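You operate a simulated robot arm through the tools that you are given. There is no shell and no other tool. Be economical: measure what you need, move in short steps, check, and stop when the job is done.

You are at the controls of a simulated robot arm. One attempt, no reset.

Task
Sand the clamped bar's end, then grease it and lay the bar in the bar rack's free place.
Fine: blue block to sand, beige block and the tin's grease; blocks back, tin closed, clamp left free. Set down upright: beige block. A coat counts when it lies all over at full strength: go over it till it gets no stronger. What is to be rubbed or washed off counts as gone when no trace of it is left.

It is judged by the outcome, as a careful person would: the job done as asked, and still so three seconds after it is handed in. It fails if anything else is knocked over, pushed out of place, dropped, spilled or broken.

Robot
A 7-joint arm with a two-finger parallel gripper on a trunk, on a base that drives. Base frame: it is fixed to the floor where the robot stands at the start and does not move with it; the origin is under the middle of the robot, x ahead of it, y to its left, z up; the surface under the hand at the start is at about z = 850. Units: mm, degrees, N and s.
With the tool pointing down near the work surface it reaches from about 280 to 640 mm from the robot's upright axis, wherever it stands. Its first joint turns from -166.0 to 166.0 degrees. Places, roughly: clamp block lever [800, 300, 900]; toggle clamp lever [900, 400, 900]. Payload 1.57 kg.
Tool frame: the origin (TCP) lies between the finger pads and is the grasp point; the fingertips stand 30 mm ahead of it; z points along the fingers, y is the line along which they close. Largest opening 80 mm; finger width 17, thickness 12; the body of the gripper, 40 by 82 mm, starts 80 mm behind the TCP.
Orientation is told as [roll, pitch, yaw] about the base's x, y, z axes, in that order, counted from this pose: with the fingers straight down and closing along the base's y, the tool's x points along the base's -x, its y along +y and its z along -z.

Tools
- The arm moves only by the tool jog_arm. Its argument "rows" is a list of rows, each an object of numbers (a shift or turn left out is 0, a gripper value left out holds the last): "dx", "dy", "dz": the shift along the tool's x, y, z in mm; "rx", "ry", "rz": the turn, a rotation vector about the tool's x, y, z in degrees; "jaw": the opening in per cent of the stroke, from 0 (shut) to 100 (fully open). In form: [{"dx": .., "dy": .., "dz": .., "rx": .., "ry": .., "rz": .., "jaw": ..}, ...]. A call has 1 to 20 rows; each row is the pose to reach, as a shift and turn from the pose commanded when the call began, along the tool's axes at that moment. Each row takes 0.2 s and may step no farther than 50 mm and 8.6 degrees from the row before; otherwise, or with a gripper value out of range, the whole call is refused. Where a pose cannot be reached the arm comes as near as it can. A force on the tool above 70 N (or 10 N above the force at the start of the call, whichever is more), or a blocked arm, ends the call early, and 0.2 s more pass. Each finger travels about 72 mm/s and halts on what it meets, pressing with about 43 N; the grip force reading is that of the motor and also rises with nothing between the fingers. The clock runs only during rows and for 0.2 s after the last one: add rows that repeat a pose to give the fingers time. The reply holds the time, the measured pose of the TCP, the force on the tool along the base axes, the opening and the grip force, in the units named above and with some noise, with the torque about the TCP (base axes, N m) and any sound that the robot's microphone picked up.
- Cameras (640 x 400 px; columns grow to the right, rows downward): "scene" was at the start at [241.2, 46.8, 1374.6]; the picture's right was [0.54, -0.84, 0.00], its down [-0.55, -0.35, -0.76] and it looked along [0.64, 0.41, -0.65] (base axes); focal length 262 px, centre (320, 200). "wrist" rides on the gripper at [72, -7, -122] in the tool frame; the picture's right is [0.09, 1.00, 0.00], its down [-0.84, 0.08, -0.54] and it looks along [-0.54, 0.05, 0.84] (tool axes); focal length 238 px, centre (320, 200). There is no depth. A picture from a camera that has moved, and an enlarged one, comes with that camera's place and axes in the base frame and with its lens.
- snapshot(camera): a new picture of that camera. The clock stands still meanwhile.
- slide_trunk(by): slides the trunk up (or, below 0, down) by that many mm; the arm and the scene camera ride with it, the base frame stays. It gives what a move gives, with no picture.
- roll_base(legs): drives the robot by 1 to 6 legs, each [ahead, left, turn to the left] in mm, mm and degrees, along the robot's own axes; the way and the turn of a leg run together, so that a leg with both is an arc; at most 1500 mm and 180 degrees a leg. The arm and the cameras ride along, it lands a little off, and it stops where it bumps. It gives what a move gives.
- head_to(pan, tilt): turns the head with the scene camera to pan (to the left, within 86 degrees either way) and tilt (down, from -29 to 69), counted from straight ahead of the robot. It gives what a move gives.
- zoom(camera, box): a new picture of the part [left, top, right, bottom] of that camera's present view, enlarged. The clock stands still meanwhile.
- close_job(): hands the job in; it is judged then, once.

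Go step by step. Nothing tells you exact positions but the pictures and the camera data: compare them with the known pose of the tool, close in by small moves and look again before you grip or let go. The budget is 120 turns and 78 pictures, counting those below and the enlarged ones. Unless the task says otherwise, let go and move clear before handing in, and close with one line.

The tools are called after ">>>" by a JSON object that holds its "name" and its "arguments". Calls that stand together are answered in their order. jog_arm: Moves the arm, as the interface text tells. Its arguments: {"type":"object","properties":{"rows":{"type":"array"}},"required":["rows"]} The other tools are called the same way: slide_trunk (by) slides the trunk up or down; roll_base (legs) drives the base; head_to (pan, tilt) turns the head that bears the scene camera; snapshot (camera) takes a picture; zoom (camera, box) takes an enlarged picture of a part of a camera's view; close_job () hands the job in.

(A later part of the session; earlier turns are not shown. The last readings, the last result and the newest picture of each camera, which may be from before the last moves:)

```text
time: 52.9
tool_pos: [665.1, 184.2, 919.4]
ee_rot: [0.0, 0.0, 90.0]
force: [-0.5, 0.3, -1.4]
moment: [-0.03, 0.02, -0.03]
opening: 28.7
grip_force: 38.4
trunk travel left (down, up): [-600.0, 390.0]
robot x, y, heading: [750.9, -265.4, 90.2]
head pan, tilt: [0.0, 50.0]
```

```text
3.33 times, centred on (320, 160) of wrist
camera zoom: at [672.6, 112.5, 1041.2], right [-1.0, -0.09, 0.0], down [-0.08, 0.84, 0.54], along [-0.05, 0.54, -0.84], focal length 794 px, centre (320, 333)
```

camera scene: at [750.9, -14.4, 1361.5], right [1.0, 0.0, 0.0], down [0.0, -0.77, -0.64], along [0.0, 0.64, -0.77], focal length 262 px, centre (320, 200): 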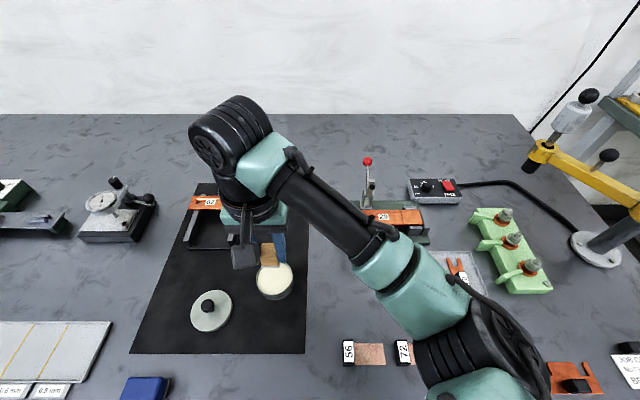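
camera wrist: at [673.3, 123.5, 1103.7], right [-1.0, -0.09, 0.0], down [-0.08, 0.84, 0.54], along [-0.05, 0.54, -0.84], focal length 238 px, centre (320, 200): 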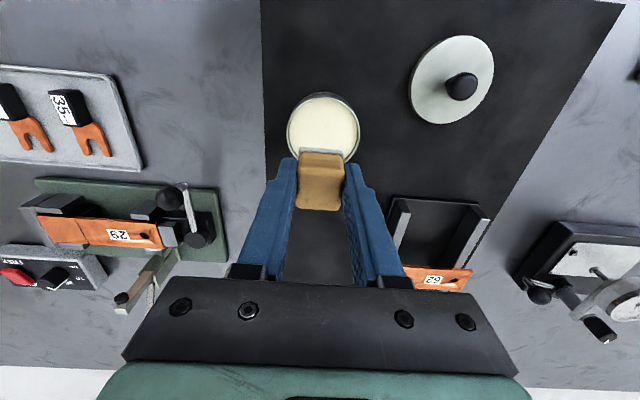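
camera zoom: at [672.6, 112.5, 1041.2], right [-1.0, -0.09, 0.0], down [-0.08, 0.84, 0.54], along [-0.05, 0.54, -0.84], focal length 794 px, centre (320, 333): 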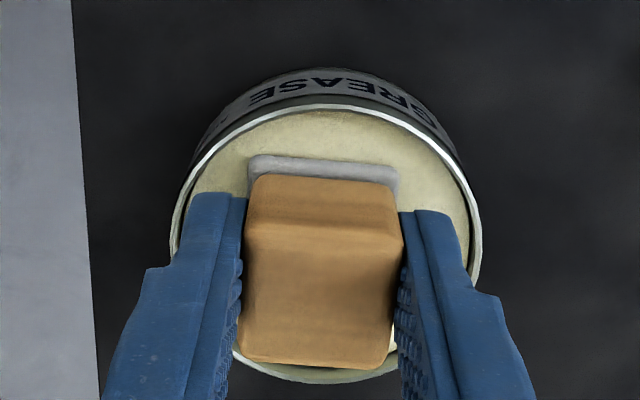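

>>> {"name": "jog_arm", "arguments": {"rows": [{"dz": 1}, {"dz": 2}, {"dz": 3}, {"dz": 4}, {"dz": 4}]}}

```text
time: 54.1
tool_pos: [665.5, 183.8, 918.7]
ee_rot: [0.0, -0.2, 90.1]
force: [-2.3, 1.4, 29.3]
moment: [0.02, 0.07, 0.01]
opening: 28.7
grip_force: 38.4
trunk travel left (down, up): [-600.0, 390.0]
robot x, y, heading: [749.2, -264.3, 90.3]
head pan, tilt: [0.0, 50.0]
```

Contact with the grease. A slight rub, then lift straight out.

>>> {"name": "jog_arm", "arguments": {"rows": [{"dz": -1}, {"dz": -1, "dx": 4}, {"dz": -1, "dx": 0}, {"dz": -1, "dx": -3}, {"dz": -1}, {"dz": -1}, {"dz": -20}, {"dz": -60}, {"dz": -80}, {"dz": -80}]}}

>>> {"name": "zoom", "arguments": {"camera": "wrist", "box": [230, 60, 410, 220]}}

```text
time: 56.3
tool_pos: [664.8, 184.5, 999.1]
ee_rot: [-0.1, 0.1, 89.9]
force: [-0.4, 0.0, -0.4]
moment: [-0.01, -0.03, -0.02]
opening: 28.6
grip_force: 39.2
trunk travel left (down, up): [-600.0, 390.0]
robot x, y, heading: [751.5, -263.1, 90.2]
head pan, tilt: [0.0, 50.0]
```

```text
2.50 times, centred on (320, 140) of wrist
camera zoom: at [671.2, 112.5, 1119.6], right [-1.0, -0.09, 0.0], down [-0.08, 0.84, 0.54], along [-0.05, 0.54, -0.84], focal length 596 px, centre (320, 350)
```

zoom: 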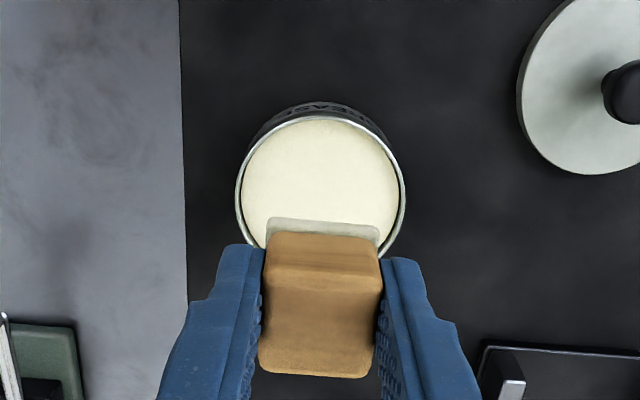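

The pad looks loaded. Carrying it over the sanded end.

>>> {"name": "jog_arm", "arguments": {"rows": [{"dy": -40, "dx": -20}, {"dy": -80, "dx": -40}, {"dy": -120, "dx": -60}, {"dy": -160, "dx": -80}, {"dy": -200, "dx": -100}, {"dy": -240, "dx": -120}, {"dy": -280, "dx": -138}, {"dy": -289, "dx": -143}, {"dy": -289, "dx": -143, "dz": 40}, {"dy": -289, "dx": -143, "dz": 60}, {"dy": -289, "dx": -143, "dz": 60}]}}

>>> {"name": "zoom", "arguments": {"camera": "wrist", "box": [250, 120, 410, 240]}}

>>> {"name": "zoom", "arguments": {"camera": "scene", "box": [375, 165, 455, 235]}}

```text
time: 58.7
tool_pos: [955.2, 328.8, 937.0]
ee_rot: [-0.1, 0.0, 89.9]
force: [-0.1, 0.2, 1.1]
moment: [-0.01, -0.05, -0.01]
opening: 28.6
grip_force: 37.9
trunk travel left (down, up): [-600.0, 390.0]
robot x, y, heading: [750.4, -261.0, 90.0]
head pan, tilt: [0.0, 50.0]
```

```text
3.33 times, centred on (330, 180) of wrist
camera zoom: at [962.0, 257.2, 1058.0], right [-1.0, -0.09, 0.0], down [-0.08, 0.84, 0.54], along [-0.05, 0.54, -0.84], focal length 794 px, centre (287, 267)
```

zoom: 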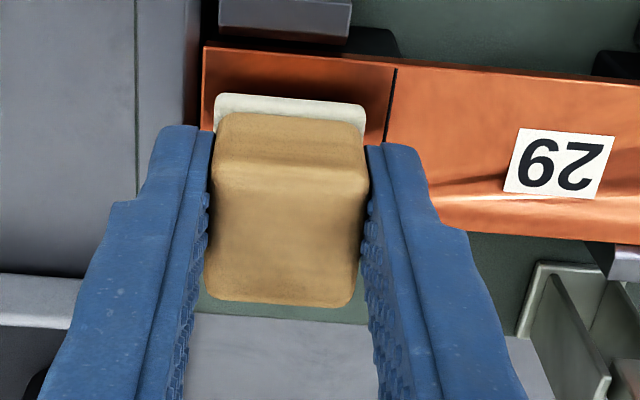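

```text
5.71 times, centred on (415, 200) of scene
camera zoom: at [750.8, -14.3, 1361.5], right [1.0, 0.0, 0.0], down [0.0, -0.77, -0.64], along [0.0, 0.64, -0.77], focal length 1500 px, centre (-223, 200)
```

zoom: 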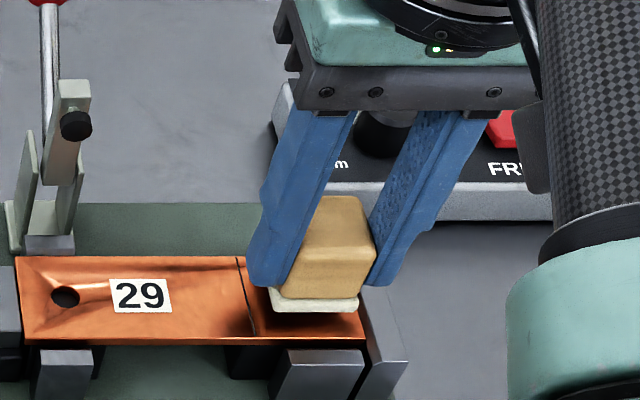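

>>> {"name": "jog_arm", "arguments": {"rows": [{"dz": 2, "dy": 4}, {"dz": 4, "dy": 4}, {"dz": 5, "dy": 4}, {"dz": 6, "dy": 4}, {"dz": 6, "dy": 4}]}}

```text
time: 59.9
tool_pos: [950.1, 328.1, 930.6]
ee_rot: [-0.1, -0.1, 90.0]
force: [-0.1, -0.3, 4.4]
moment: [-0.03, 0.05, -0.03]
opening: 28.7
grip_force: 38.6
trunk travel left (down, up): [-600.0, 390.0]
robot x, y, heading: [748.2, -266.4, 90.1]
head pan, tilt: [0.0, 50.0]
```

Contact. Stroking in two lanes across the width.

>>> {"name": "jog_arm", "arguments": {"rows": [{"dz": 0.4, "dx": 7}, {"dz": 0.4, "dx": 13}, {"dz": 0.4, "dx": 5}, {"dz": 0.4, "dx": -4}, {"dz": 0.4, "dx": -11}, {"dz": 0.4, "dx": -4}, {"dz": 0.4, "dx": 5}, {"dz": 0.4, "dx": 13}, {"dz": 0.4, "dx": 13, "dy": -8}, {"dz": 0.4, "dx": 5, "dy": -8}, {"dz": 0.4, "dx": -4, "dy": -8}, {"dz": 0.4, "dx": -11, "dy": -8}, {"dz": 0.4, "dx": -4, "dy": -8}, {"dz": 0.4, "dx": 5, "dy": -8}, {"dz": 0.4, "dx": 13, "dy": -8}, {"dz": 0.4, "dx": 5, "dy": -4}, {"dz": 0.4, "dx": -4, "dy": -4}, {"dz": 0.4, "dx": -11, "dy": -4}]}}

```text
time: 63.7
tool_pos: [953.9, 339.8, 930.4]
ee_rot: [-0.1, 0.0, 90.0]
force: [-0.3, -2.6, 6.3]
moment: [-0.14, 0.04, 0.01]
opening: 28.6
grip_force: 38.9
trunk travel left (down, up): [-600.0, 390.0]
robot x, y, heading: [750.6, -266.3, 90.1]
head pan, tilt: [0.0, 50.0]
```

>>> {"name": "jog_arm", "arguments": {"rows": [{"dz": -30}, {"dz": -57, "dx": 30}, {"dz": -57, "dx": 78}, {"dz": -57, "dx": 126}, {"dz": -57, "dx": 174, "dy": -8}, {"dz": -57, "dx": 182, "dy": -10}, {"dz": -57, "dx": 182, "dy": -10}]}}

>>> {"name": "zoom", "arguments": {"camera": "wrist", "box": [290, 240, 350, 285]}}

```text
time: 65.3
tool_pos: [963.1, 157.0, 986.5]
ee_rot: [-0.1, 0.0, 89.9]
force: [-0.1, -0.3, -1.4]
moment: [-0.02, 0.0, 0.0]
opening: 28.4
grip_force: 38.6
trunk travel left (down, up): [-600.0, 390.0]
robot x, y, heading: [747.3, -264.0, 90.1]
head pan, tilt: [0.0, 50.0]
```

```text
8.89 times, centred on (320, 262) of wrist
camera zoom: at [970.8, 85.1, 1108.3], right [-1.0, -0.09, 0.0], down [-0.08, 0.84, 0.54], along [-0.05, 0.54, -0.84], focal length 2119 px, centre (320, -356)
```

zoom: 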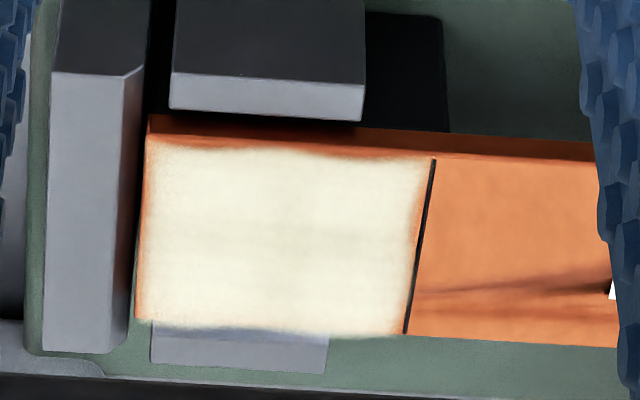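

The coat covers nearly all; the edges look thin. I re-load the pad and go over it again, a bit wider.

>>> {"name": "jog_arm", "arguments": {"rows": [{"dz": -13, "dy": 42, "dx": -4}, {"dz": -13, "dy": 85, "dx": -8}, {"dz": -13, "dy": 128, "dx": -12}, {"dz": -13, "dy": 171, "dx": -16}, {"dz": -13, "dy": 214, "dx": -20}, {"dz": -13, "dy": 257, "dx": -24}, {"dz": -13, "dy": 290, "dx": -27}, {"dz": -13, "dy": 299, "dx": -27}, {"dz": 30, "dy": 299, "dx": -27}, {"dz": 55, "dy": 299, "dx": -27}, {"dz": 62, "dy": 299, "dx": -27}, {"dz": 62, "dy": 299, "dx": -27}]}}

```text
time: 67.9
tool_pos: [664.9, 184.1, 924.5]
ee_rot: [-0.1, -0.1, 90.0]
force: [1.2, 0.0, 0.7]
moment: [0.01, 0.01, -0.01]
opening: 28.5
grip_force: 38.7
trunk travel left (down, up): [-600.0, 390.0]
robot x, y, heading: [751.5, -260.8, 90.0]
head pan, tilt: [0.0, 50.0]
```

>>> {"name": "jog_arm", "arguments": {"rows": [{"dz": 3}, {"dz": 5}, {"dz": 6}, {"dz": 6.7}, {"dz": 6.7, "dx": 3}, {"dz": 6.7}, {"dz": 6.7}]}}

```text
time: 69.5
tool_pos: [665.7, 185.0, 917.3]
ee_rot: [-0.1, 0.0, 90.0]
force: [-0.8, -0.7, 0.0]
moment: [0.04, -0.01, 0.0]
opening: 28.5
grip_force: 39.5
trunk travel left (down, up): [-600.0, 390.0]
robot x, y, heading: [752.2, -262.7, 90.1]
head pan, tilt: [0.0, 50.0]
```

>>> {"name": "jog_arm", "arguments": {"rows": [{"dz": 0.7}, {"dz": 1.4}, {"dz": 2}, {"dz": 2}]}}

```text
time: 70.5
tool_pos: [664.8, 183.4, 916.9]
ee_rot: [0.0, -0.2, 90.1]
force: [0.6, 2.3, 16.0]
moment: [-0.03, -0.01, 0.01]
opening: 28.4
grip_force: 38.7
trunk travel left (down, up): [-600.0, 390.0]
robot x, y, heading: [748.6, -262.4, 90.0]
head pan, tilt: [0.0, 50.0]
```

>>> {"name": "jog_arm", "arguments": {"rows": [{"dz": -3}, {"dz": -40}, {"dz": -83}, {"dz": -83, "dy": -40, "dx": -20}, {"dz": -83, "dy": -80, "dx": -40}, {"dz": -83, "dy": -120, "dx": -60}, {"dz": -83, "dy": -160, "dx": -80}, {"dz": -83, "dy": -200, "dx": -100}, {"dz": -83, "dy": -240, "dx": -120}, {"dz": -83, "dy": -280, "dx": -140}, {"dz": -83, "dy": -284, "dx": -144}, {"dz": -45, "dy": -284, "dx": -144}, {"dz": -20, "dy": -284, "dx": -144}, {"dz": -20, "dy": -284, "dx": -144}]}}

```text
time: 73.5
tool_pos: [947.8, 327.0, 935.6]
ee_rot: [-0.1, 0.0, 90.0]
force: [0.2, -0.8, -1.4]
moment: [0.01, 0.0, 0.03]
opening: 28.6
grip_force: 38.3
trunk travel left (down, up): [-600.0, 390.0]
robot x, y, heading: [749.5, -266.7, 89.8]
head pan, tilt: [0.0, 50.0]
```

>>> {"name": "jog_arm", "arguments": {"rows": [{"dz": 2}, {"dz": 4}, {"dz": 5}, {"dz": 5.7}, {"dz": 5.7}]}}

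```text
time: 74.7
tool_pos: [949.1, 329.0, 929.1]
ee_rot: [0.0, 0.0, 90.0]
force: [0.2, -0.2, -0.4]
moment: [0.01, 0.02, 0.0]
opening: 28.5
grip_force: 39.0
trunk travel left (down, up): [-600.0, 390.0]
robot x, y, heading: [749.0, -260.2, 90.2]
head pan, tilt: [0.0, 50.0]
```

>>> {"name": "jog_arm", "arguments": {"rows": [{"dz": 0.7}, {"dz": 1.4}, {"dz": 1.9}, {"dz": 1.9}]}}

```text
time: 75.7
tool_pos: [949.0, 328.4, 929.1]
ee_rot: [-0.1, -0.1, 90.0]
force: [-2.0, -1.2, 5.3]
moment: [-0.05, 0.08, -0.01]
opening: 28.3
grip_force: 38.5
trunk travel left (down, up): [-600.0, 390.0]
robot x, y, heading: [751.7, -265.0, 90.1]
head pan, tilt: [0.0, 50.0]
```

>>> {"name": "jog_arm", "arguments": {"rows": [{"dz": 0.4, "dx": 8}, {"dz": 0.4, "dx": 16}, {"dz": 0.4, "dx": 6}, {"dz": 0.4, "dx": -4}, {"dz": 0.4, "dx": -13}, {"dz": 0.4, "dx": -13, "dy": -6}, {"dz": 0.4, "dx": -4, "dy": -6}, {"dz": 0.4, "dx": 6, "dy": -6}, {"dz": 0.4, "dx": 16, "dy": -6}, {"dz": 0.4, "dx": 16, "dy": -12}, {"dz": 0.4, "dx": 6, "dy": -12}, {"dz": 0.4, "dx": -4, "dy": -12}, {"dz": 0.4, "dx": -13, "dy": -12}, {"dz": 0.4, "dx": -4, "dy": -12}, {"dz": 0.4, "dx": 6, "dy": -12}, {"dz": 0.4, "dx": 16, "dy": -6}, {"dz": 0.4, "dx": 16, "dy": 0}, {"dz": 0.4, "dx": 6, "dy": 0}, {"dz": 0.4, "dx": -4, "dy": 0}, {"dz": 0.4, "dx": -13, "dy": 0}]}}

>>> {"name": "jog_arm", "arguments": {"rows": [{"dz": -30}, {"dz": -57, "dx": 30}, {"dz": -57, "dx": 78, "dy": -4}, {"dz": -57, "dx": 126, "dy": -8}, {"dz": -57, "dx": 174, "dy": -12}, {"dz": -57, "dx": 184, "dy": -16}, {"dz": -57, "dx": 184, "dy": -16}]}}

>>> {"name": "zoom", "arguments": {"camera": "wrist", "box": [290, 240, 350, 285]}}

```text
time: 79.9
tool_pos: [948.6, 338.3, 928.5]
ee_rot: [-0.1, 0.0, 90.0]
force: [0.5, -5.0, 11.2]
moment: [-0.25, 0.03, 0.01]
opening: 28.4
grip_force: 38.9
trunk travel left (down, up): [-600.0, 390.0]
robot x, y, heading: [751.1, -260.8, 89.7]
head pan, tilt: [0.0, 50.0]
```

```text
time: 81.5
tool_pos: [967.8, 156.0, 984.3]
ee_rot: [0.0, 0.1, 90.0]
force: [0.5, 0.3, 0.4]
moment: [-0.01, 0.02, 0.0]
opening: 28.8
grip_force: 38.6
trunk travel left (down, up): [-600.0, 390.0]
robot x, y, heading: [751.9, -262.8, 89.9]
head pan, tilt: [0.0, 50.0]
```

```text
8.89 times, centred on (320, 262) of wrist
camera zoom: at [974.0, 84.0, 1106.3], right [-1.0, -0.09, 0.0], down [-0.08, 0.84, 0.54], along [-0.05, 0.54, -0.84], focal length 2119 px, centre (320, -356)
```

zoom: 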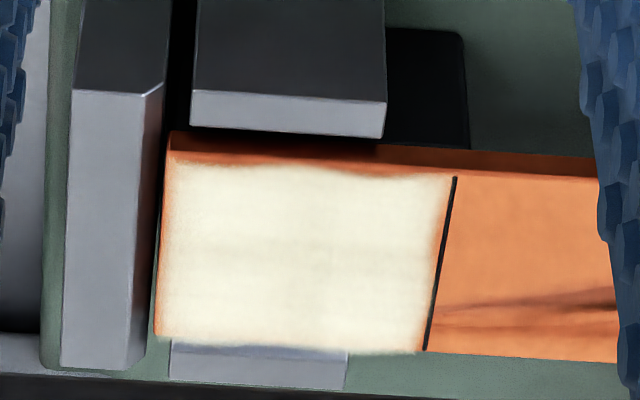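

Unchanged by the second pass: the coat is at full strength with its own soft border. Now the beige block goes home, to (570, 12).

>>> {"name": "jog_arm", "arguments": {"rows": [{"dy": 42, "dx": 15}, {"dy": 84, "dx": 30}, {"dy": 126, "dx": 45}, {"dy": 168, "dx": 60}, {"dy": 210, "dx": 75}, {"dy": 252, "dx": 90}, {"dy": 294, "dx": 105}, {"dy": 336, "dx": 120}, {"dy": 375, "dx": 135}, {"dy": 396, "dx": 144}, {"dy": 396, "dx": 144, "dz": 40}, {"dy": 396, "dx": 144, "dz": 75}, {"dy": 396, "dx": 144, "dz": 91}, {"dy": 396, "dx": 144, "dz": 93}, {"dy": 396, "dx": 144, "dz": 93}]}}

```text
time: 84.7
tool_pos: [569.5, 12.4, 893.6]
ee_rot: [-0.1, 0.0, 90.0]
force: [1.0, 0.6, 0.0]
moment: [-0.02, -0.01, 0.01]
opening: 28.5
grip_force: 37.7
trunk travel left (down, up): [-600.0, 390.0]
robot x, y, heading: [752.2, -260.4, 89.9]
head pan, tilt: [0.0, 50.0]
```

>>> {"name": "jog_arm", "arguments": {"rows": [{"dz": 2}, {"dz": 3.5}, {"dz": 4.5}, {"dz": 5}, {"dz": 5}]}}

```text
time: 85.9
tool_pos: [569.6, 12.9, 887.7]
ee_rot: [-0.2, 0.1, 90.0]
force: [0.3, 0.0, 1.5]
moment: [-0.01, -0.01, 0.01]
opening: 29.0
grip_force: 38.3
trunk travel left (down, up): [-600.0, 390.0]
robot x, y, heading: [751.9, -263.0, 90.1]
head pan, tilt: [0.0, 50.0]
```

>>> {"name": "jog_arm", "arguments": {"rows": [{"dz": 0.6}, {"dz": 1.2}, {"dz": 1.6}, {"dz": 1.6}]}}

```text
time: 86.9
tool_pos: [569.9, 11.7, 886.8]
ee_rot: [0.2, -0.1, 90.0]
force: [-1.9, 1.0, 29.0]
moment: [-0.03, -0.01, 0.01]
opening: 28.6
grip_force: 38.9
trunk travel left (down, up): [-600.0, 390.0]
robot x, y, heading: [750.8, -261.7, 89.7]
head pan, tilt: [0.0, 50.0]
```

Down on the table; release, rise and go over the lid at about (548, 143).

>>> {"name": "jog_arm", "arguments": {"rows": [{"dz": -0.8, "jaw": 50}, {"dz": -0.8, "jaw": 80}, {"dz": -0.8, "jaw": 80}, {"dz": -40}, {"dz": -85}, {"dz": -100, "dx": -40, "dy": 7}, {"dz": -100, "dx": -85, "dy": 15}, {"dz": -100, "dx": -130, "dy": 22}, {"dz": -100, "dx": -130, "dy": 22}]}}

>>> {"name": "snapshot", "arguments": {"camera": "wrist"}}

>>> {"name": "snapshot", "arguments": {"camera": "scene"}}

```text
time: 88.9
tool_pos: [548.8, 144.3, 986.4]
ee_rot: [0.0, 0.0, 90.1]
force: [-0.1, -0.3, -0.3]
moment: [-0.02, 0.01, 0.02]
opening: 64.1
grip_force: 0.0
trunk travel left (down, up): [-600.0, 390.0]
robot x, y, heading: [752.1, -262.8, 90.2]
head pan, tilt: [0.0, 50.0]
```

```text
34 pictures are left
camera wrist: at [555.1, 71.7, 1107.9], right [-1.0, -0.09, 0.0], down [-0.08, 0.84, 0.54], along [-0.05, 0.54, -0.84], focal length 238 px, centre (320, 200)
```

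wrist: 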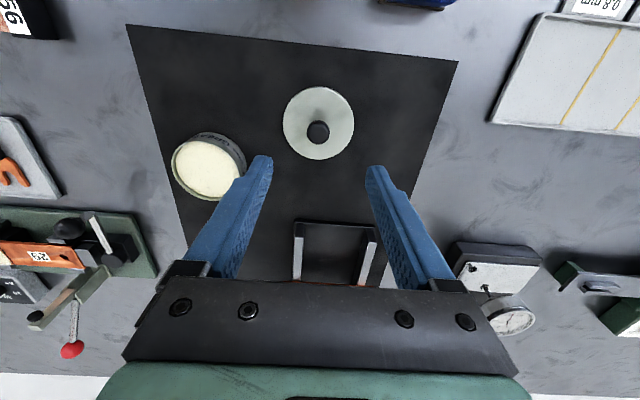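

```text
33 pictures are left
camera scene: at [751.0, -14.7, 1361.6], right [1.0, 0.0, 0.0], down [0.0, -0.77, -0.64], along [0.0, 0.64, -0.77], focal length 262 px, centre (320, 200)
```

scene: 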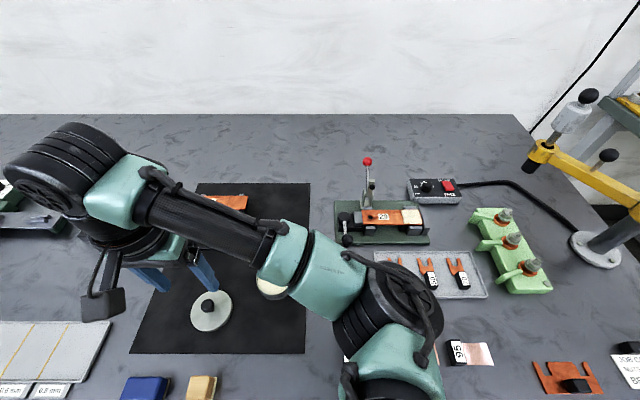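

>>> {"name": "jog_arm", "arguments": {"rows": [{"dz": 40, "dx": 4, "dy": -1}, {"dz": 66, "dx": 4, "dy": -1}, {"dz": 66, "dx": 4, "dy": -1}]}}

>>> {"name": "zoom", "arguments": {"camera": "wrist", "box": [230, 100, 430, 260]}}

```text
time: 89.7
tool_pos: [548.5, 139.2, 919.0]
ee_rot: [-0.1, 0.0, 90.0]
force: [-0.1, 0.2, -0.3]
moment: [-0.01, 0.01, 0.02]
opening: 64.1
grip_force: 0.0
trunk travel left (down, up): [-600.0, 390.0]
robot x, y, heading: [749.4, -260.8, 89.8]
head pan, tilt: [0.0, 50.0]
```

```text
2.50 times, centred on (330, 180) of wrist
camera zoom: at [555.1, 67.0, 1040.8], right [-1.0, -0.09, 0.0], down [-0.08, 0.84, 0.54], along [-0.05, 0.54, -0.84], focal length 596 px, centre (295, 250)
```

zoom: 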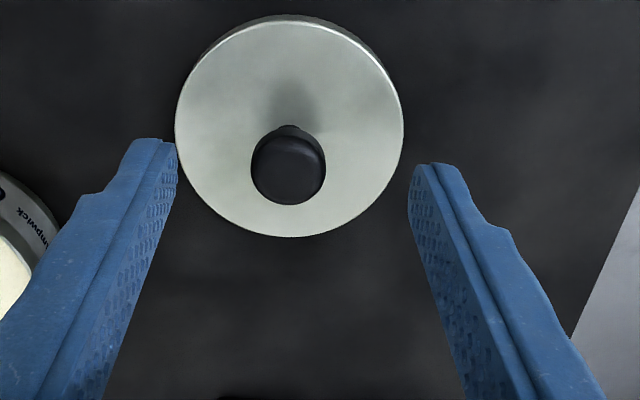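

>>> {"name": "jog_arm", "arguments": {"rows": [{"dz": 15, "dy": -1.5}, {"dz": 25, "dy": -1.5}, {"dz": 25, "dy": -1.5, "jaw": 45}, {"dz": 25, "dy": -1.5, "jaw": 15}, {"dz": 25, "dy": -1.5, "jaw": 15}, {"dz": 25, "dy": -1.5, "jaw": 15}]}}

>>> {"name": "zoom", "arguments": {"camera": "wrist", "box": [230, 100, 430, 260]}}

```text
time: 91.1
tool_pos: [549.9, 139.3, 893.5]
ee_rot: [-0.1, 0.0, 89.9]
force: [0.8, -0.5, 0.1]
moment: [-0.01, -0.02, 0.05]
opening: 19.3
grip_force: 33.4
trunk travel left (down, up): [-600.0, 390.0]
robot x, y, heading: [747.1, -264.8, 90.2]
head pan, tilt: [0.0, 50.0]
```

```text
2.50 times, centred on (330, 180) of wrist
camera zoom: at [556.7, 66.8, 1015.3], right [-1.0, -0.09, 0.0], down [-0.08, 0.84, 0.54], along [-0.05, 0.54, -0.84], focal length 596 px, centre (295, 250)
```

zoom: 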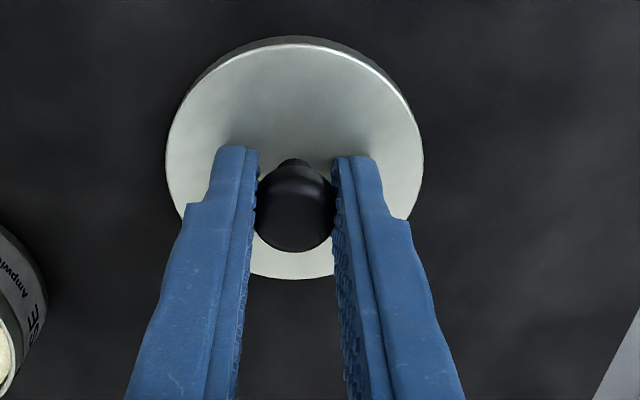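

Knob held. By edge measurements the tin's centre is (664,195) and the lid's centre sits 2.5 mm beyond the TCP in y. Lifting and carrying it over the tin.

>>> {"name": "jog_arm", "arguments": {"rows": [{"dz": -30}, {"dz": -70}, {"dz": -70, "dy": -38, "dx": -18}, {"dz": -70, "dy": -76, "dx": -36}, {"dz": -70, "dy": -114.3, "dx": -53.2}, {"dz": -55, "dy": -114.3, "dx": -53.2}, {"dz": -55, "dy": -114.3, "dx": -53.2}]}}

>>> {"name": "zoom", "arguments": {"camera": "wrist", "box": [230, 100, 430, 260]}}

>>> {"name": "zoom", "arguments": {"camera": "scene", "box": [220, 230, 320, 310]}}

```text
time: 92.7
tool_pos: [664.2, 190.3, 950.2]
ee_rot: [-0.1, 0.0, 90.0]
force: [-1.0, -0.6, 0.4]
moment: [0.01, -0.03, 0.0]
opening: 19.2
grip_force: 33.4
trunk travel left (down, up): [-600.0, 390.0]
robot x, y, heading: [750.4, -266.4, 89.9]
head pan, tilt: [0.0, 50.0]
```

```text
2.50 times, centred on (330, 180) of wrist
camera zoom: at [671.0, 117.5, 1070.7], right [-1.0, -0.09, 0.0], down [-0.08, 0.84, 0.54], along [-0.05, 0.54, -0.84], focal length 596 px, centre (295, 250)
```

zoom: 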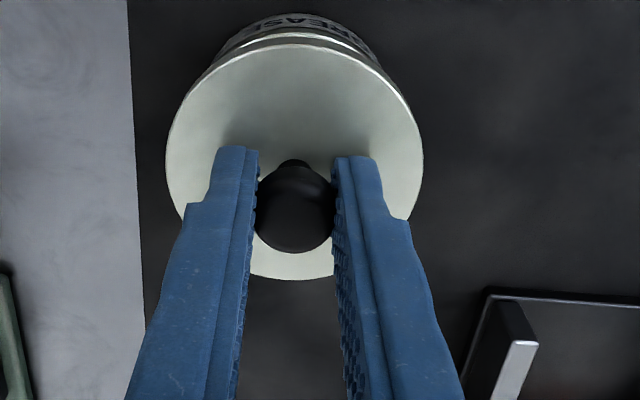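

```text
5.00 times, centred on (270, 270) of scene
camera zoom: at [751.1, -14.4, 1361.5], right [1.0, 0.0, 0.0], down [0.0, -0.77, -0.64], along [0.0, 0.64, -0.77], focal length 1313 px, centre (570, -150)
```

zoom: 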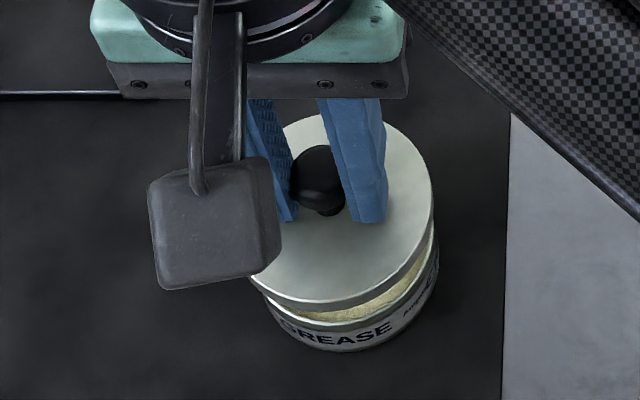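

>>> {"name": "jog_arm", "arguments": {"rows": [{"dz": 8}, {"dz": 16}, {"dz": 19}, {"dz": 19}]}}

>>> {"name": "zoom", "arguments": {"camera": "scene", "box": [220, 230, 320, 310]}}

>>> {"name": "zoom", "arguments": {"camera": "wrist", "box": [260, 90, 380, 180]}}

```text
time: 93.7
tool_pos: [663.7, 192.4, 930.7]
ee_rot: [-0.1, 0.0, 90.1]
force: [-0.3, 1.3, -1.1]
moment: [0.02, 0.0, 0.01]
opening: 19.4
grip_force: 34.0
trunk travel left (down, up): [-600.0, 390.0]
robot x, y, heading: [750.4, -262.1, 90.1]
head pan, tilt: [0.0, 50.0]
```

```text
5.00 times, centred on (270, 270) of scene
camera zoom: at [750.8, -14.4, 1361.5], right [1.0, 0.0, 0.0], down [0.0, -0.77, -0.64], along [0.0, 0.64, -0.77], focal length 1313 px, centre (570, -150)
```

zoom: 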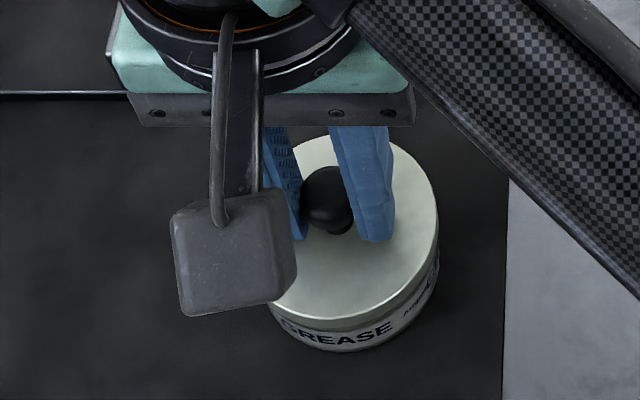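

```text
4.44 times, centred on (320, 135) of wrist
camera zoom: at [671.0, 118.9, 1051.4], right [-1.0, -0.09, 0.0], down [-0.08, 0.84, 0.54], along [-0.05, 0.54, -0.84], focal length 1059 px, centre (320, 489)
```

zoom: 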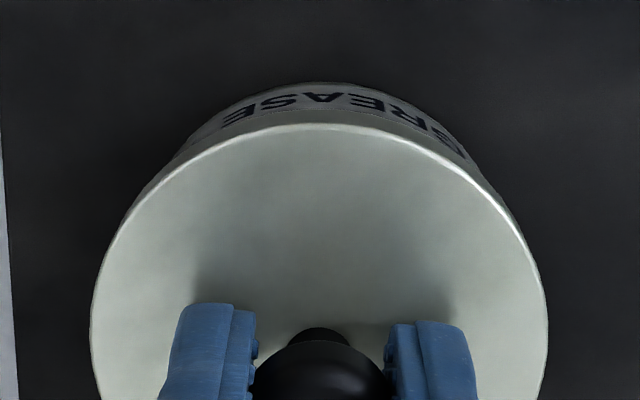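

>>> {"name": "jog_arm", "arguments": {"rows": [{"dz": 1.5}, {"dz": 3}, {"dz": 4.5}, {"dz": 6}, {"dz": 6}]}}

```text
time: 94.9
tool_pos: [664.3, 191.8, 925.1]
ee_rot: [-0.1, 0.0, 90.0]
force: [-0.3, -0.3, -0.7]
moment: [0.01, -0.01, -0.01]
opening: 19.4
grip_force: 33.2
trunk travel left (down, up): [-600.0, 390.0]
robot x, y, heading: [751.5, -264.4, 89.8]
head pan, tilt: [0.0, 50.0]
```

>>> {"name": "jog_arm", "arguments": {"rows": [{"dz": 1}, {"dz": 2}, {"dz": 3}, {"dz": 3}]}}

```text
time: 95.9
tool_pos: [665.7, 190.7, 923.1]
ee_rot: [0.1, -0.2, 90.0]
force: [2.7, 0.0, 13.2]
moment: [0.48, 0.19, -0.09]
opening: 19.2
grip_force: 34.0
trunk travel left (down, up): [-600.0, 390.0]
robot x, y, heading: [754.2, -262.3, 90.2]
head pan, tilt: [0.0, 50.0]
```

>>> {"name": "zoom", "arguments": {"camera": "scene", "box": [230, 240, 310, 310]}}

```text
5.71 times, centred on (270, 275) of scene
camera zoom: at [751.3, -15.4, 1361.9], right [1.0, 0.0, 0.0], down [0.0, -0.77, -0.64], along [0.0, 0.64, -0.77], focal length 1500 px, centre (606, -229)
```

zoom: 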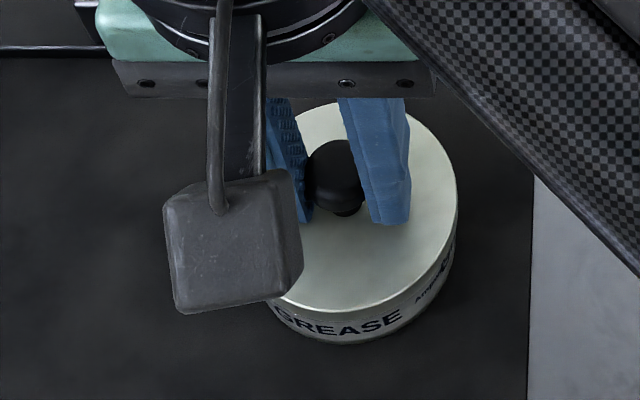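

>>> {"name": "jog_arm", "arguments": {"rows": [{"dz": -3}, {"dz": -3, "dx": -2.5, "dy": -0.5}, {"dz": -1, "dx": -2.5, "dy": -0.5}, {"dz": 0, "dx": -2.5, "dy": -0.5}, {"dz": 0.5, "dx": -2.5, "dy": -0.5}, {"dz": 0.5, "dx": -2.5, "dy": -0.5}]}}

```text
time: 97.3
tool_pos: [664.7, 195.0, 922.0]
ee_rot: [-0.1, 0.0, 90.0]
force: [0.7, -3.6, -1.5]
moment: [-0.15, 0.01, 0.03]
opening: 19.3
grip_force: 32.9
trunk travel left (down, up): [-600.0, 390.0]
robot x, y, heading: [754.6, -262.5, 90.1]
head pan, tilt: [0.0, 50.0]
```

The lid now drops over the rim; lowering it further, eased back slightly.

>>> {"name": "jog_arm", "arguments": {"rows": [{"dz": 0.7, "dx": 0.7}, {"dz": 1.5, "dx": 0.7}, {"dz": 2.3, "dx": 0.7}, {"dz": 3, "dx": 0.7}, {"dz": 3, "dx": 0.7}]}}

```text
time: 98.5
tool_pos: [664.9, 194.3, 918.3]
ee_rot: [-0.1, -0.2, 90.0]
force: [-0.6, -2.6, 10.1]
moment: [-0.11, -0.32, 0.02]
opening: 19.0
grip_force: 33.4
trunk travel left (down, up): [-600.0, 390.0]
robot x, y, heading: [751.4, -262.2, 90.1]
head pan, tilt: [0.0, 50.0]
```

>>> {"name": "jog_arm", "arguments": {"rows": [{"dz": 0.5}, {"dz": 1}, {"dz": 1}]}}

>>> {"name": "zoom", "arguments": {"camera": "scene", "box": [230, 240, 310, 310]}}

```text
time: 99.3
tool_pos: [664.5, 192.5, 917.1]
ee_rot: [0.0, -0.2, 90.0]
force: [-5.7, 1.9, 12.9]
moment: [-0.02, 0.09, 0.0]
opening: 19.0
grip_force: 33.8
trunk travel left (down, up): [-600.0, 390.0]
robot x, y, heading: [750.5, -259.4, 89.7]
head pan, tilt: [0.0, 50.0]
heard: snap
```

```text
5.71 times, centred on (270, 275) of scene
camera zoom: at [750.4, -15.2, 1361.8], right [1.0, 0.0, 0.0], down [0.0, -0.77, -0.64], along [0.0, 0.64, -0.77], focal length 1500 px, centre (606, -229)
```

zoom: 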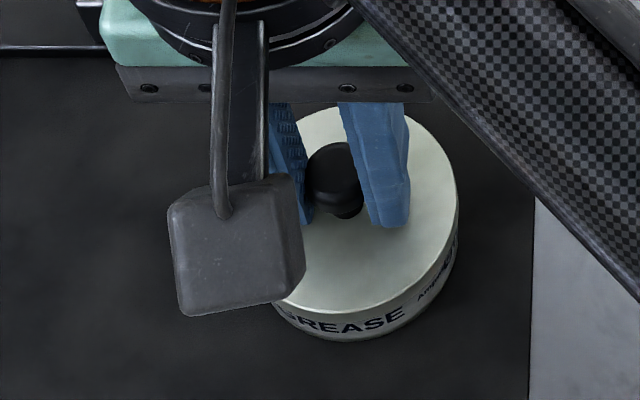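

The lid snapped shut. Release, rise, and go above the clamp block's lever.

>>> {"name": "jog_arm", "arguments": {"rows": [{"dz": -0.5, "jaw": 45}, {"dz": -0.5, "jaw": 60}, {"dz": -0.5, "jaw": 60}, {"dz": -30}, {"dz": -70}, {"dz": -95, "dy": -35, "dx": -15}, {"dz": -95, "dy": -70, "dx": -30}, {"dz": -95, "dy": -105, "dx": -45}, {"dz": -95, "dy": -140, "dx": -62}, {"dz": -95, "dy": -140, "dx": -62}]}}

>>> {"name": "snapshot", "arguments": {"camera": "wrist"}}

```text
time: 101.5
tool_pos: [804.7, 255.9, 1012.4]
ee_rot: [-0.1, 0.0, 90.0]
force: [-1.1, 0.0, -0.6]
moment: [0.01, -0.01, -0.01]
opening: 47.9
grip_force: 0.0
trunk travel left (down, up): [-600.0, 390.0]
robot x, y, heading: [749.7, -259.1, 89.9]
head pan, tilt: [0.0, 50.0]
```

```text
24 pictures are left
camera wrist: at [810.6, 183.6, 1133.7], right [-1.0, -0.09, 0.0], down [-0.08, 0.84, 0.54], along [-0.05, 0.54, -0.84], focal length 238 px, centre (320, 200)
```

wrist: 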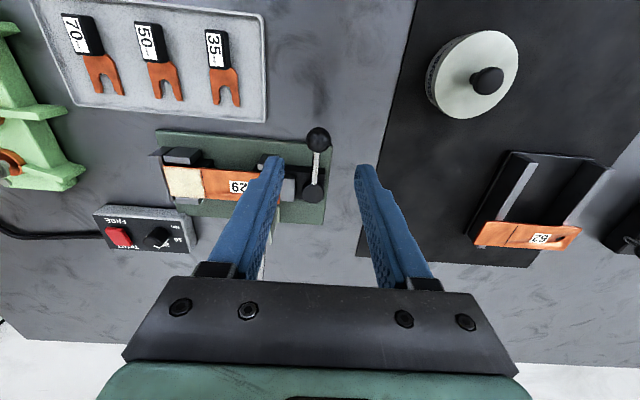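

>>> {"name": "jog_arm", "arguments": {"rows": [{"dz": 40, "dy": -0.5}, {"dz": 75, "dy": -0.5}, {"dz": 75, "dy": -0.5}]}}

>>> {"name": "zoom", "arguments": {"camera": "scene", "box": [310, 170, 430, 260]}}

>>> {"name": "zoom", "arguments": {"camera": "wrist", "box": [240, 110, 400, 250]}}

```text
time: 102.3
tool_pos: [805.0, 255.8, 934.7]
ee_rot: [-0.1, -0.1, 90.0]
force: [0.1, 0.0, -0.1]
moment: [-0.02, 0.02, 0.04]
opening: 47.8
grip_force: 0.0
trunk travel left (down, up): [-600.0, 390.0]
robot x, y, heading: [746.1, -264.0, 90.2]
head pan, tilt: [0.0, 50.0]
```

```text
4.44 times, centred on (370, 215) of scene
camera zoom: at [750.8, -14.4, 1361.5], right [1.0, 0.0, 0.0], down [0.0, -0.77, -0.64], along [0.0, 0.64, -0.77], focal length 1167 px, centre (98, 133)
```

zoom: 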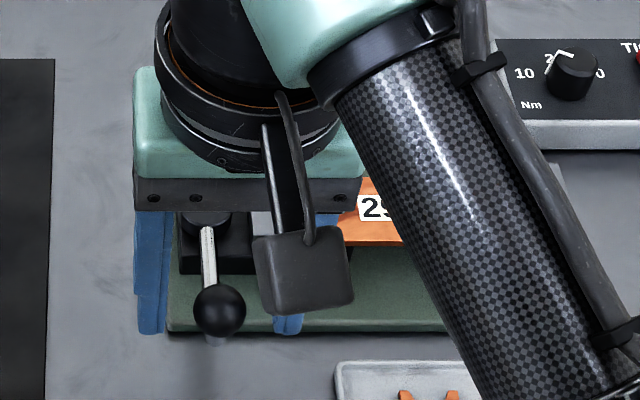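

```text
2.86 times, centred on (320, 180) of wrist
camera zoom: at [811.4, 184.6, 1056.0], right [-1.0, -0.09, 0.0], down [-0.08, 0.84, 0.54], along [-0.05, 0.54, -0.84], focal length 681 px, centre (320, 257)
```

zoom: 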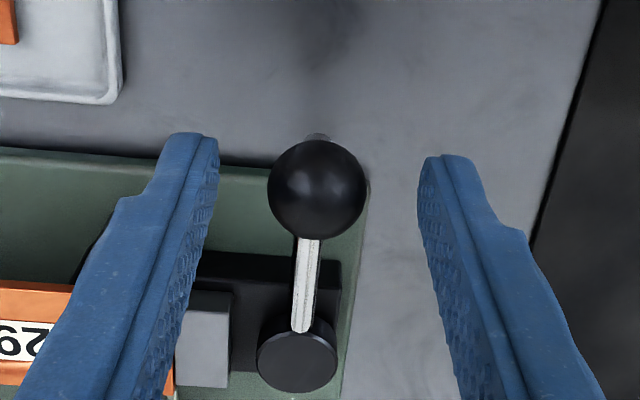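

>>> {"name": "jog_arm", "arguments": {"rows": [{"dz": 4}, {"dz": 4, "jaw": 35}, {"dz": 4, "jaw": 15}, {"dz": 4, "jaw": 15}, {"dz": 4, "jaw": 15}]}}

```text
time: 103.5
tool_pos: [805.8, 255.6, 932.0]
ee_rot: [0.0, 0.0, 90.1]
force: [0.3, 0.0, -0.3]
moment: [-0.02, -0.03, -0.01]
opening: 23.3
grip_force: 35.7
trunk travel left (down, up): [-600.0, 390.0]
robot x, y, heading: [750.0, -263.2, 90.3]
head pan, tilt: [0.0, 50.0]
```

Ball held. Trying a small swing toward -x about the pivot at roughly (804, 317).

>>> {"name": "jog_arm", "arguments": {"rows": [{"dy": 2.7, "dx": -0.1}, {"dy": 5.3, "dx": -0.2}, {"dy": 8, "dx": -0.5}, {"dy": 10.6, "dx": -0.9}, {"dy": 10.6, "dx": -0.9}]}}

```text
time: 104.7
tool_pos: [793.4, 255.7, 932.6]
ee_rot: [0.1, 0.1, 90.1]
force: [3.7, -2.9, -5.6]
moment: [-0.26, -0.07, -0.25]
opening: 23.5
grip_force: 35.9
trunk travel left (down, up): [-600.0, 390.0]
robot x, y, heading: [750.4, -259.6, 90.0]
head pan, tilt: [0.0, 50.0]
```

It moves with little force. Continuing the arc to 45°.

>>> {"name": "jog_arm", "arguments": {"rows": [{"dy": 5.2, "dx": -1.2}, {"dy": 10.3, "dx": -2.8}, {"dy": 15.2, "dx": -4.8}, {"dy": 19.9, "dx": -7.3}, {"dy": 24.4, "dx": -10.1}, {"dy": 28.6, "dx": -13.4}, {"dy": 32.5, "dx": -17}, {"dy": 32.5, "dx": -17}]}}

>>> {"name": "zoom", "arguments": {"camera": "wrist", "box": [180, 130, 420, 290]}}

```text
time: 106.5
tool_pos: [761.6, 274.0, 933.8]
ee_rot: [0.0, 0.0, 90.0]
force: [1.7, -3.8, -1.4]
moment: [-0.64, -0.07, -0.26]
opening: 23.3
grip_force: 35.8
trunk travel left (down, up): [-600.0, 390.0]
robot x, y, heading: [750.4, -262.0, 89.9]
head pan, tilt: [0.0, 50.0]
```

```text
2.50 times, centred on (300, 210) of wrist
camera zoom: at [769.0, 201.3, 1054.6], right [-1.0, -0.09, 0.0], down [-0.08, 0.84, 0.54], along [-0.05, 0.54, -0.84], focal length 596 px, centre (370, 175)
```

zoom: 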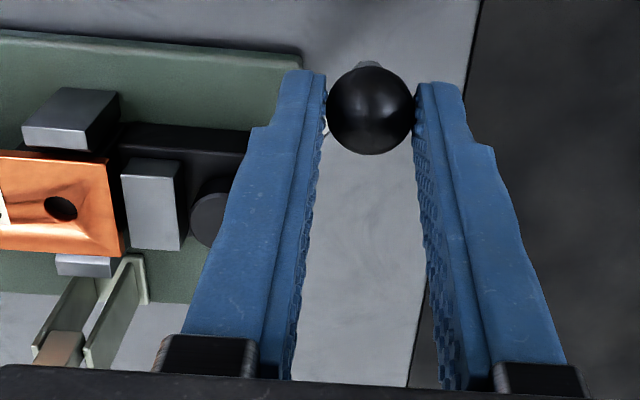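

The jaw draws back: right direction. I re-grip the ball 4 mm higher to clear the rod, then finish the swing.

>>> {"name": "jog_arm", "arguments": {"rows": [{"jaw": 40}, {"jaw": 40}, {"dz": -5, "jaw": 40}, {"dz": -5, "jaw": 15}, {"dz": -5, "jaw": 15}, {"dz": -5, "jaw": 15}]}}

>>> {"name": "jog_arm", "arguments": {"rows": [{"dy": 3.5, "dx": -4}, {"dy": 6.9, "dx": -8.1}, {"dy": 9.7, "dx": -12.6}, {"dy": 12.2, "dx": -17.3}, {"dy": 14.2, "dx": -22.2}, {"dy": 15.8, "dx": -27.3}, {"dy": 17, "dx": -32.5}, {"dy": 17.7, "dx": -37.8}, {"dy": 17.7, "dx": -37.8}]}}

```text
time: 107.9
tool_pos: [762.0, 273.1, 939.2]
ee_rot: [-0.2, -0.1, 90.0]
force: [-1.5, 0.7, -0.5]
moment: [0.15, 0.0, 0.04]
opening: 23.4
grip_force: 35.6
trunk travel left (down, up): [-600.0, 390.0]
robot x, y, heading: [749.5, -262.3, 90.2]
head pan, tilt: [0.0, 50.0]
```

```text
time: 109.9
tool_pos: [746.0, 313.7, 938.7]
ee_rot: [-0.1, -0.2, 89.9]
force: [0.9, -0.3, 0.7]
moment: [0.02, -0.01, -0.02]
opening: 11.7
grip_force: 0.0
trunk travel left (down, up): [-600.0, 390.0]
robot x, y, heading: [752.1, -261.3, 90.1]
head pan, tilt: [0.0, 50.0]
```

The fingers slipped off the ball; looking.

>>> {"name": "jog_arm", "arguments": {"rows": [{"dz": -40, "jaw": 40}, {"dz": -80, "jaw": 40}, {"dz": -80, "jaw": 60}, {"dz": -80, "jaw": 60}]}}

>>> {"name": "snapshot", "arguments": {"camera": "wrist"}}

>>> {"name": "zoom", "arguments": {"camera": "scene", "box": [280, 140, 440, 260]}}

```text
time: 110.9
tool_pos: [744.4, 311.2, 1016.9]
ee_rot: [-0.1, 0.1, 90.0]
force: [0.7, 0.0, 0.2]
moment: [-0.02, 0.0, -0.01]
opening: 48.0
grip_force: 0.1
trunk travel left (down, up): [-600.0, 390.0]
robot x, y, heading: [747.6, -264.8, 90.0]
head pan, tilt: [0.0, 50.0]
```

```text
20 pictures are left
camera wrist: at [751.7, 239.2, 1137.6], right [-1.0, -0.09, 0.0], down [-0.08, 0.84, 0.54], along [-0.05, 0.54, -0.84], focal length 238 px, centre (320, 200)
```

wrist: 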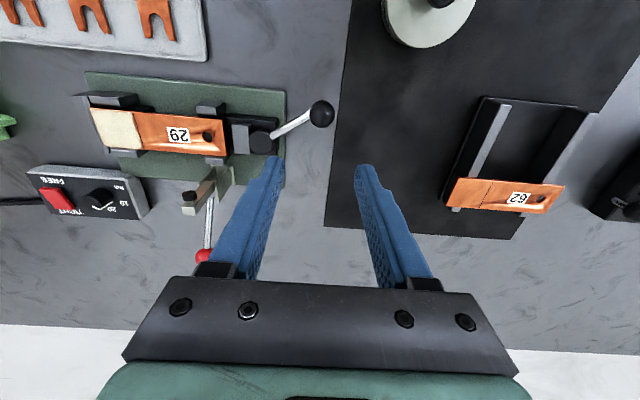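

```text
3.33 times, centred on (360, 200) of scene
camera zoom: at [750.8, -14.4, 1361.5], right [1.0, 0.0, 0.0], down [0.0, -0.77, -0.64], along [0.0, 0.64, -0.77], focal length 875 px, centre (187, 200)
```

zoom: 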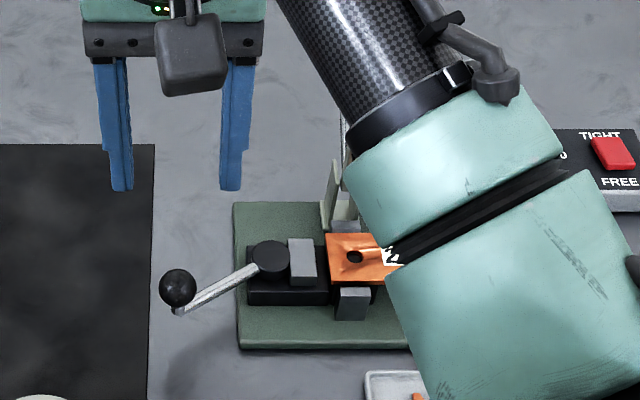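

The jaw has drawn back about 10 mm; the lever stands at ~64°. I'll push the ball gently further with shut fingers to see if that is its end.

>>> {"name": "jog_arm", "arguments": {"rows": [{"dx": 27, "jaw": 0}, {"dx": 54, "jaw": 0}, {"dx": 54, "dz": 40}, {"dx": 54, "dz": 79}, {"dx": 54, "dz": 79}]}}

>>> {"name": "jog_arm", "arguments": {"rows": [{"dx": -4}, {"dx": -8}, {"dx": -12}, {"dx": -15}, {"dx": -18}, {"dx": -18}]}}

```text
time: 112.1
tool_pos: [744.8, 255.7, 939.8]
ee_rot: [-0.1, 0.0, 90.0]
force: [-0.1, 0.2, 0.0]
moment: [0.01, 0.0, 0.0]
opening: 0.3
grip_force: 21.7
trunk travel left (down, up): [-600.0, 390.0]
robot x, y, heading: [749.7, -260.3, 90.0]
head pan, tilt: [0.0, 50.0]
```

```text
time: 113.5
tool_pos: [744.7, 275.3, 940.2]
ee_rot: [0.0, 0.0, 89.9]
force: [-0.1, -0.9, 0.8]
moment: [-0.05, 0.07, 0.06]
opening: 0.2
grip_force: 21.0
trunk travel left (down, up): [-600.0, 390.0]
robot x, y, heading: [751.6, -264.8, 90.0]
head pan, tilt: [0.0, 50.0]
```

>>> {"name": "jog_arm", "arguments": {"rows": [{"dx": -2}, {"dx": -4}, {"dx": -6}, {"dx": -8}, {"dx": -8}]}}

```text
time: 114.7
tool_pos: [744.4, 274.9, 940.2]
ee_rot: [-0.2, 0.9, 90.2]
force: [0.2, -42.7, 2.2]
moment: [-1.18, 0.23, 0.07]
opening: 0.0
grip_force: 21.7
trunk travel left (down, up): [-600.0, 390.0]
robot x, y, heading: [752.2, -266.2, 89.9]
head pan, tilt: [0.0, 50.0]
```

The lever is at its end stop: fully open. Backing off, rising, turning the hand to close along y, and going above the bar at x≈905.

>>> {"name": "jog_arm", "arguments": {"rows": [{"dx": 10}, {"dx": 25}, {"dx": 25, "dz": -45}, {"dx": 25, "dz": -90, "jaw": 75}]}}

>>> {"name": "jog_arm", "arguments": {"rows": [{"rz": 8, "dy": -15, "dx": -6}, {"rz": 16, "dy": -30, "dx": -12}, {"rz": 24, "dy": -45, "dx": -18}, {"rz": 32, "dy": -60, "dx": -24}, {"rz": 40, "dy": -75, "dx": -30}, {"rz": 48, "dy": -90, "dx": -36}, {"rz": 56, "dy": -105, "dx": -42}, {"rz": 64, "dy": -120, "dx": -48}, {"rz": 72, "dy": -135, "dx": -54}, {"rz": 80, "dy": -150, "dx": -60}, {"rz": 88, "dy": -160, "dx": -66}, {"rz": 90, "dy": -160, "dx": -68}, {"rz": 90, "dy": -160, "dx": -68}]}}

>>> {"name": "snapshot", "arguments": {"camera": "wrist"}}

```text
time: 115.7
tool_pos: [744.7, 259.5, 1028.6]
ee_rot: [-0.1, 0.0, 90.0]
force: [0.4, -0.4, 0.3]
moment: [-0.02, -0.03, -0.02]
opening: 52.6
grip_force: 0.0
trunk travel left (down, up): [-600.0, 390.0]
robot x, y, heading: [751.8, -259.3, 89.9]
head pan, tilt: [0.0, 50.0]
```

```text
time: 118.5
tool_pos: [905.7, 326.7, 1030.9]
ee_rot: [0.0, -0.2, -0.1]
force: [0.4, 0.1, 0.4]
moment: [-0.01, 0.04, 0.0]
opening: 60.2
grip_force: 0.0
trunk travel left (down, up): [-600.0, 390.0]
robot x, y, heading: [749.6, -264.2, 89.9]
head pan, tilt: [0.0, 50.0]
```

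```text
18 pictures are left
camera wrist: at [832.8, 319.6, 1151.2], right [-0.09, 1.0, 0.0], down [0.84, 0.08, 0.54], along [0.54, 0.05, -0.84], focal length 238 px, centre (320, 200)
```

wrist: 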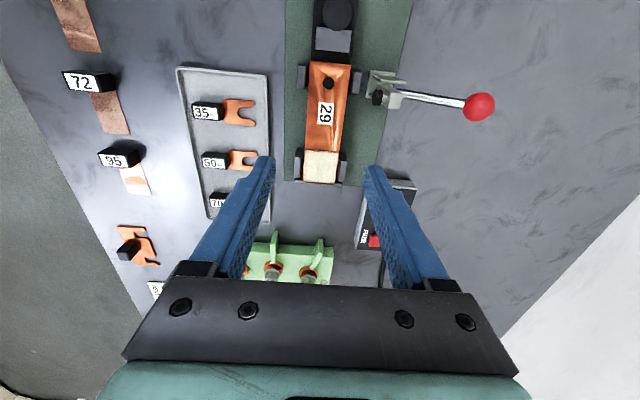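

>>> {"name": "jog_arm", "arguments": {"rows": [{"dz": 40, "dy": 2}, {"dz": 75, "dy": 2}, {"dz": 75, "dy": 2}]}}

>>> {"name": "zoom", "arguments": {"camera": "wrist", "box": [220, 90, 420, 250]}}

```text
time: 119.3
tool_pos: [903.3, 326.8, 954.8]
ee_rot: [0.1, -0.1, 0.0]
force: [0.1, 0.4, -0.8]
moment: [-0.04, 0.01, 0.0]
opening: 60.2
grip_force: 0.2
trunk travel left (down, up): [-600.0, 390.0]
robot x, y, heading: [752.9, -261.5, 90.0]
head pan, tilt: [0.0, 50.0]
```

```text
2.50 times, centred on (320, 170) of wrist
camera zoom: at [832.2, 319.9, 1076.1], right [-0.09, 1.0, 0.0], down [0.84, 0.08, 0.54], along [0.54, 0.05, -0.84], focal length 596 px, centre (320, 275)
```

zoom: 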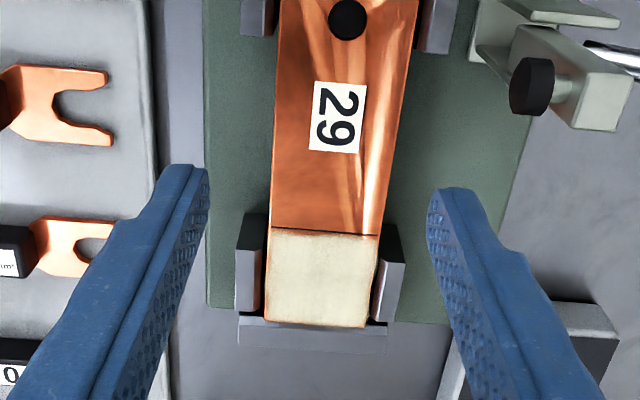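

The bar's middle lies 4.5 mm to the left of the hand; correcting, then descending astride it.

>>> {"name": "jog_arm", "arguments": {"rows": [{"dy": 4.5, "dx": -3}, {"dy": 4.5, "dx": -3, "dz": 20}, {"dy": 4.5, "dx": -3, "dz": 38}, {"dy": 4.5, "dx": -3, "dz": 47}, {"dy": 4.5, "dx": -3, "dz": 47}]}}

>>> {"name": "zoom", "arguments": {"camera": "wrist", "box": [220, 110, 420, 250]}}

```text
time: 120.5
tool_pos: [908.8, 331.7, 906.5]
ee_rot: [0.0, -0.1, 0.0]
force: [-0.7, -1.2, 0.7]
moment: [0.01, 0.0, 0.01]
opening: 60.0
grip_force: 0.0
trunk travel left (down, up): [-600.0, 390.0]
robot x, y, heading: [750.7, -262.7, 90.1]
head pan, tilt: [0.0, 50.0]
```

```text
2.86 times, centred on (320, 180) of wrist
camera zoom: at [836.7, 325.1, 1027.5], right [-0.09, 1.0, 0.0], down [0.84, 0.08, 0.54], along [0.54, 0.05, -0.84], focal length 681 px, centre (320, 257)
```

zoom: 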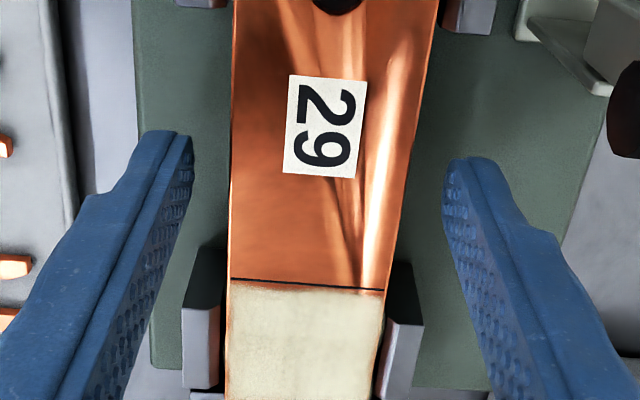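

>>> {"name": "jog_arm", "arguments": {"rows": [{"dy": 0.8, "jaw": 60}, {"dy": 0.8, "jaw": 45}, {"dy": 0.8, "jaw": 35}, {"dy": 0.8, "jaw": 35}, {"dy": 0.8, "jaw": 35}]}}

```text
time: 121.7
tool_pos: [908.0, 332.4, 905.9]
ee_rot: [0.0, 0.0, -0.1]
force: [-1.2, -2.3, 0.0]
moment: [0.02, 0.07, -0.01]
opening: 39.3
grip_force: 42.8
trunk travel left (down, up): [-600.0, 390.0]
robot x, y, heading: [750.7, -263.5, 90.2]
head pan, tilt: [0.0, 50.0]
```

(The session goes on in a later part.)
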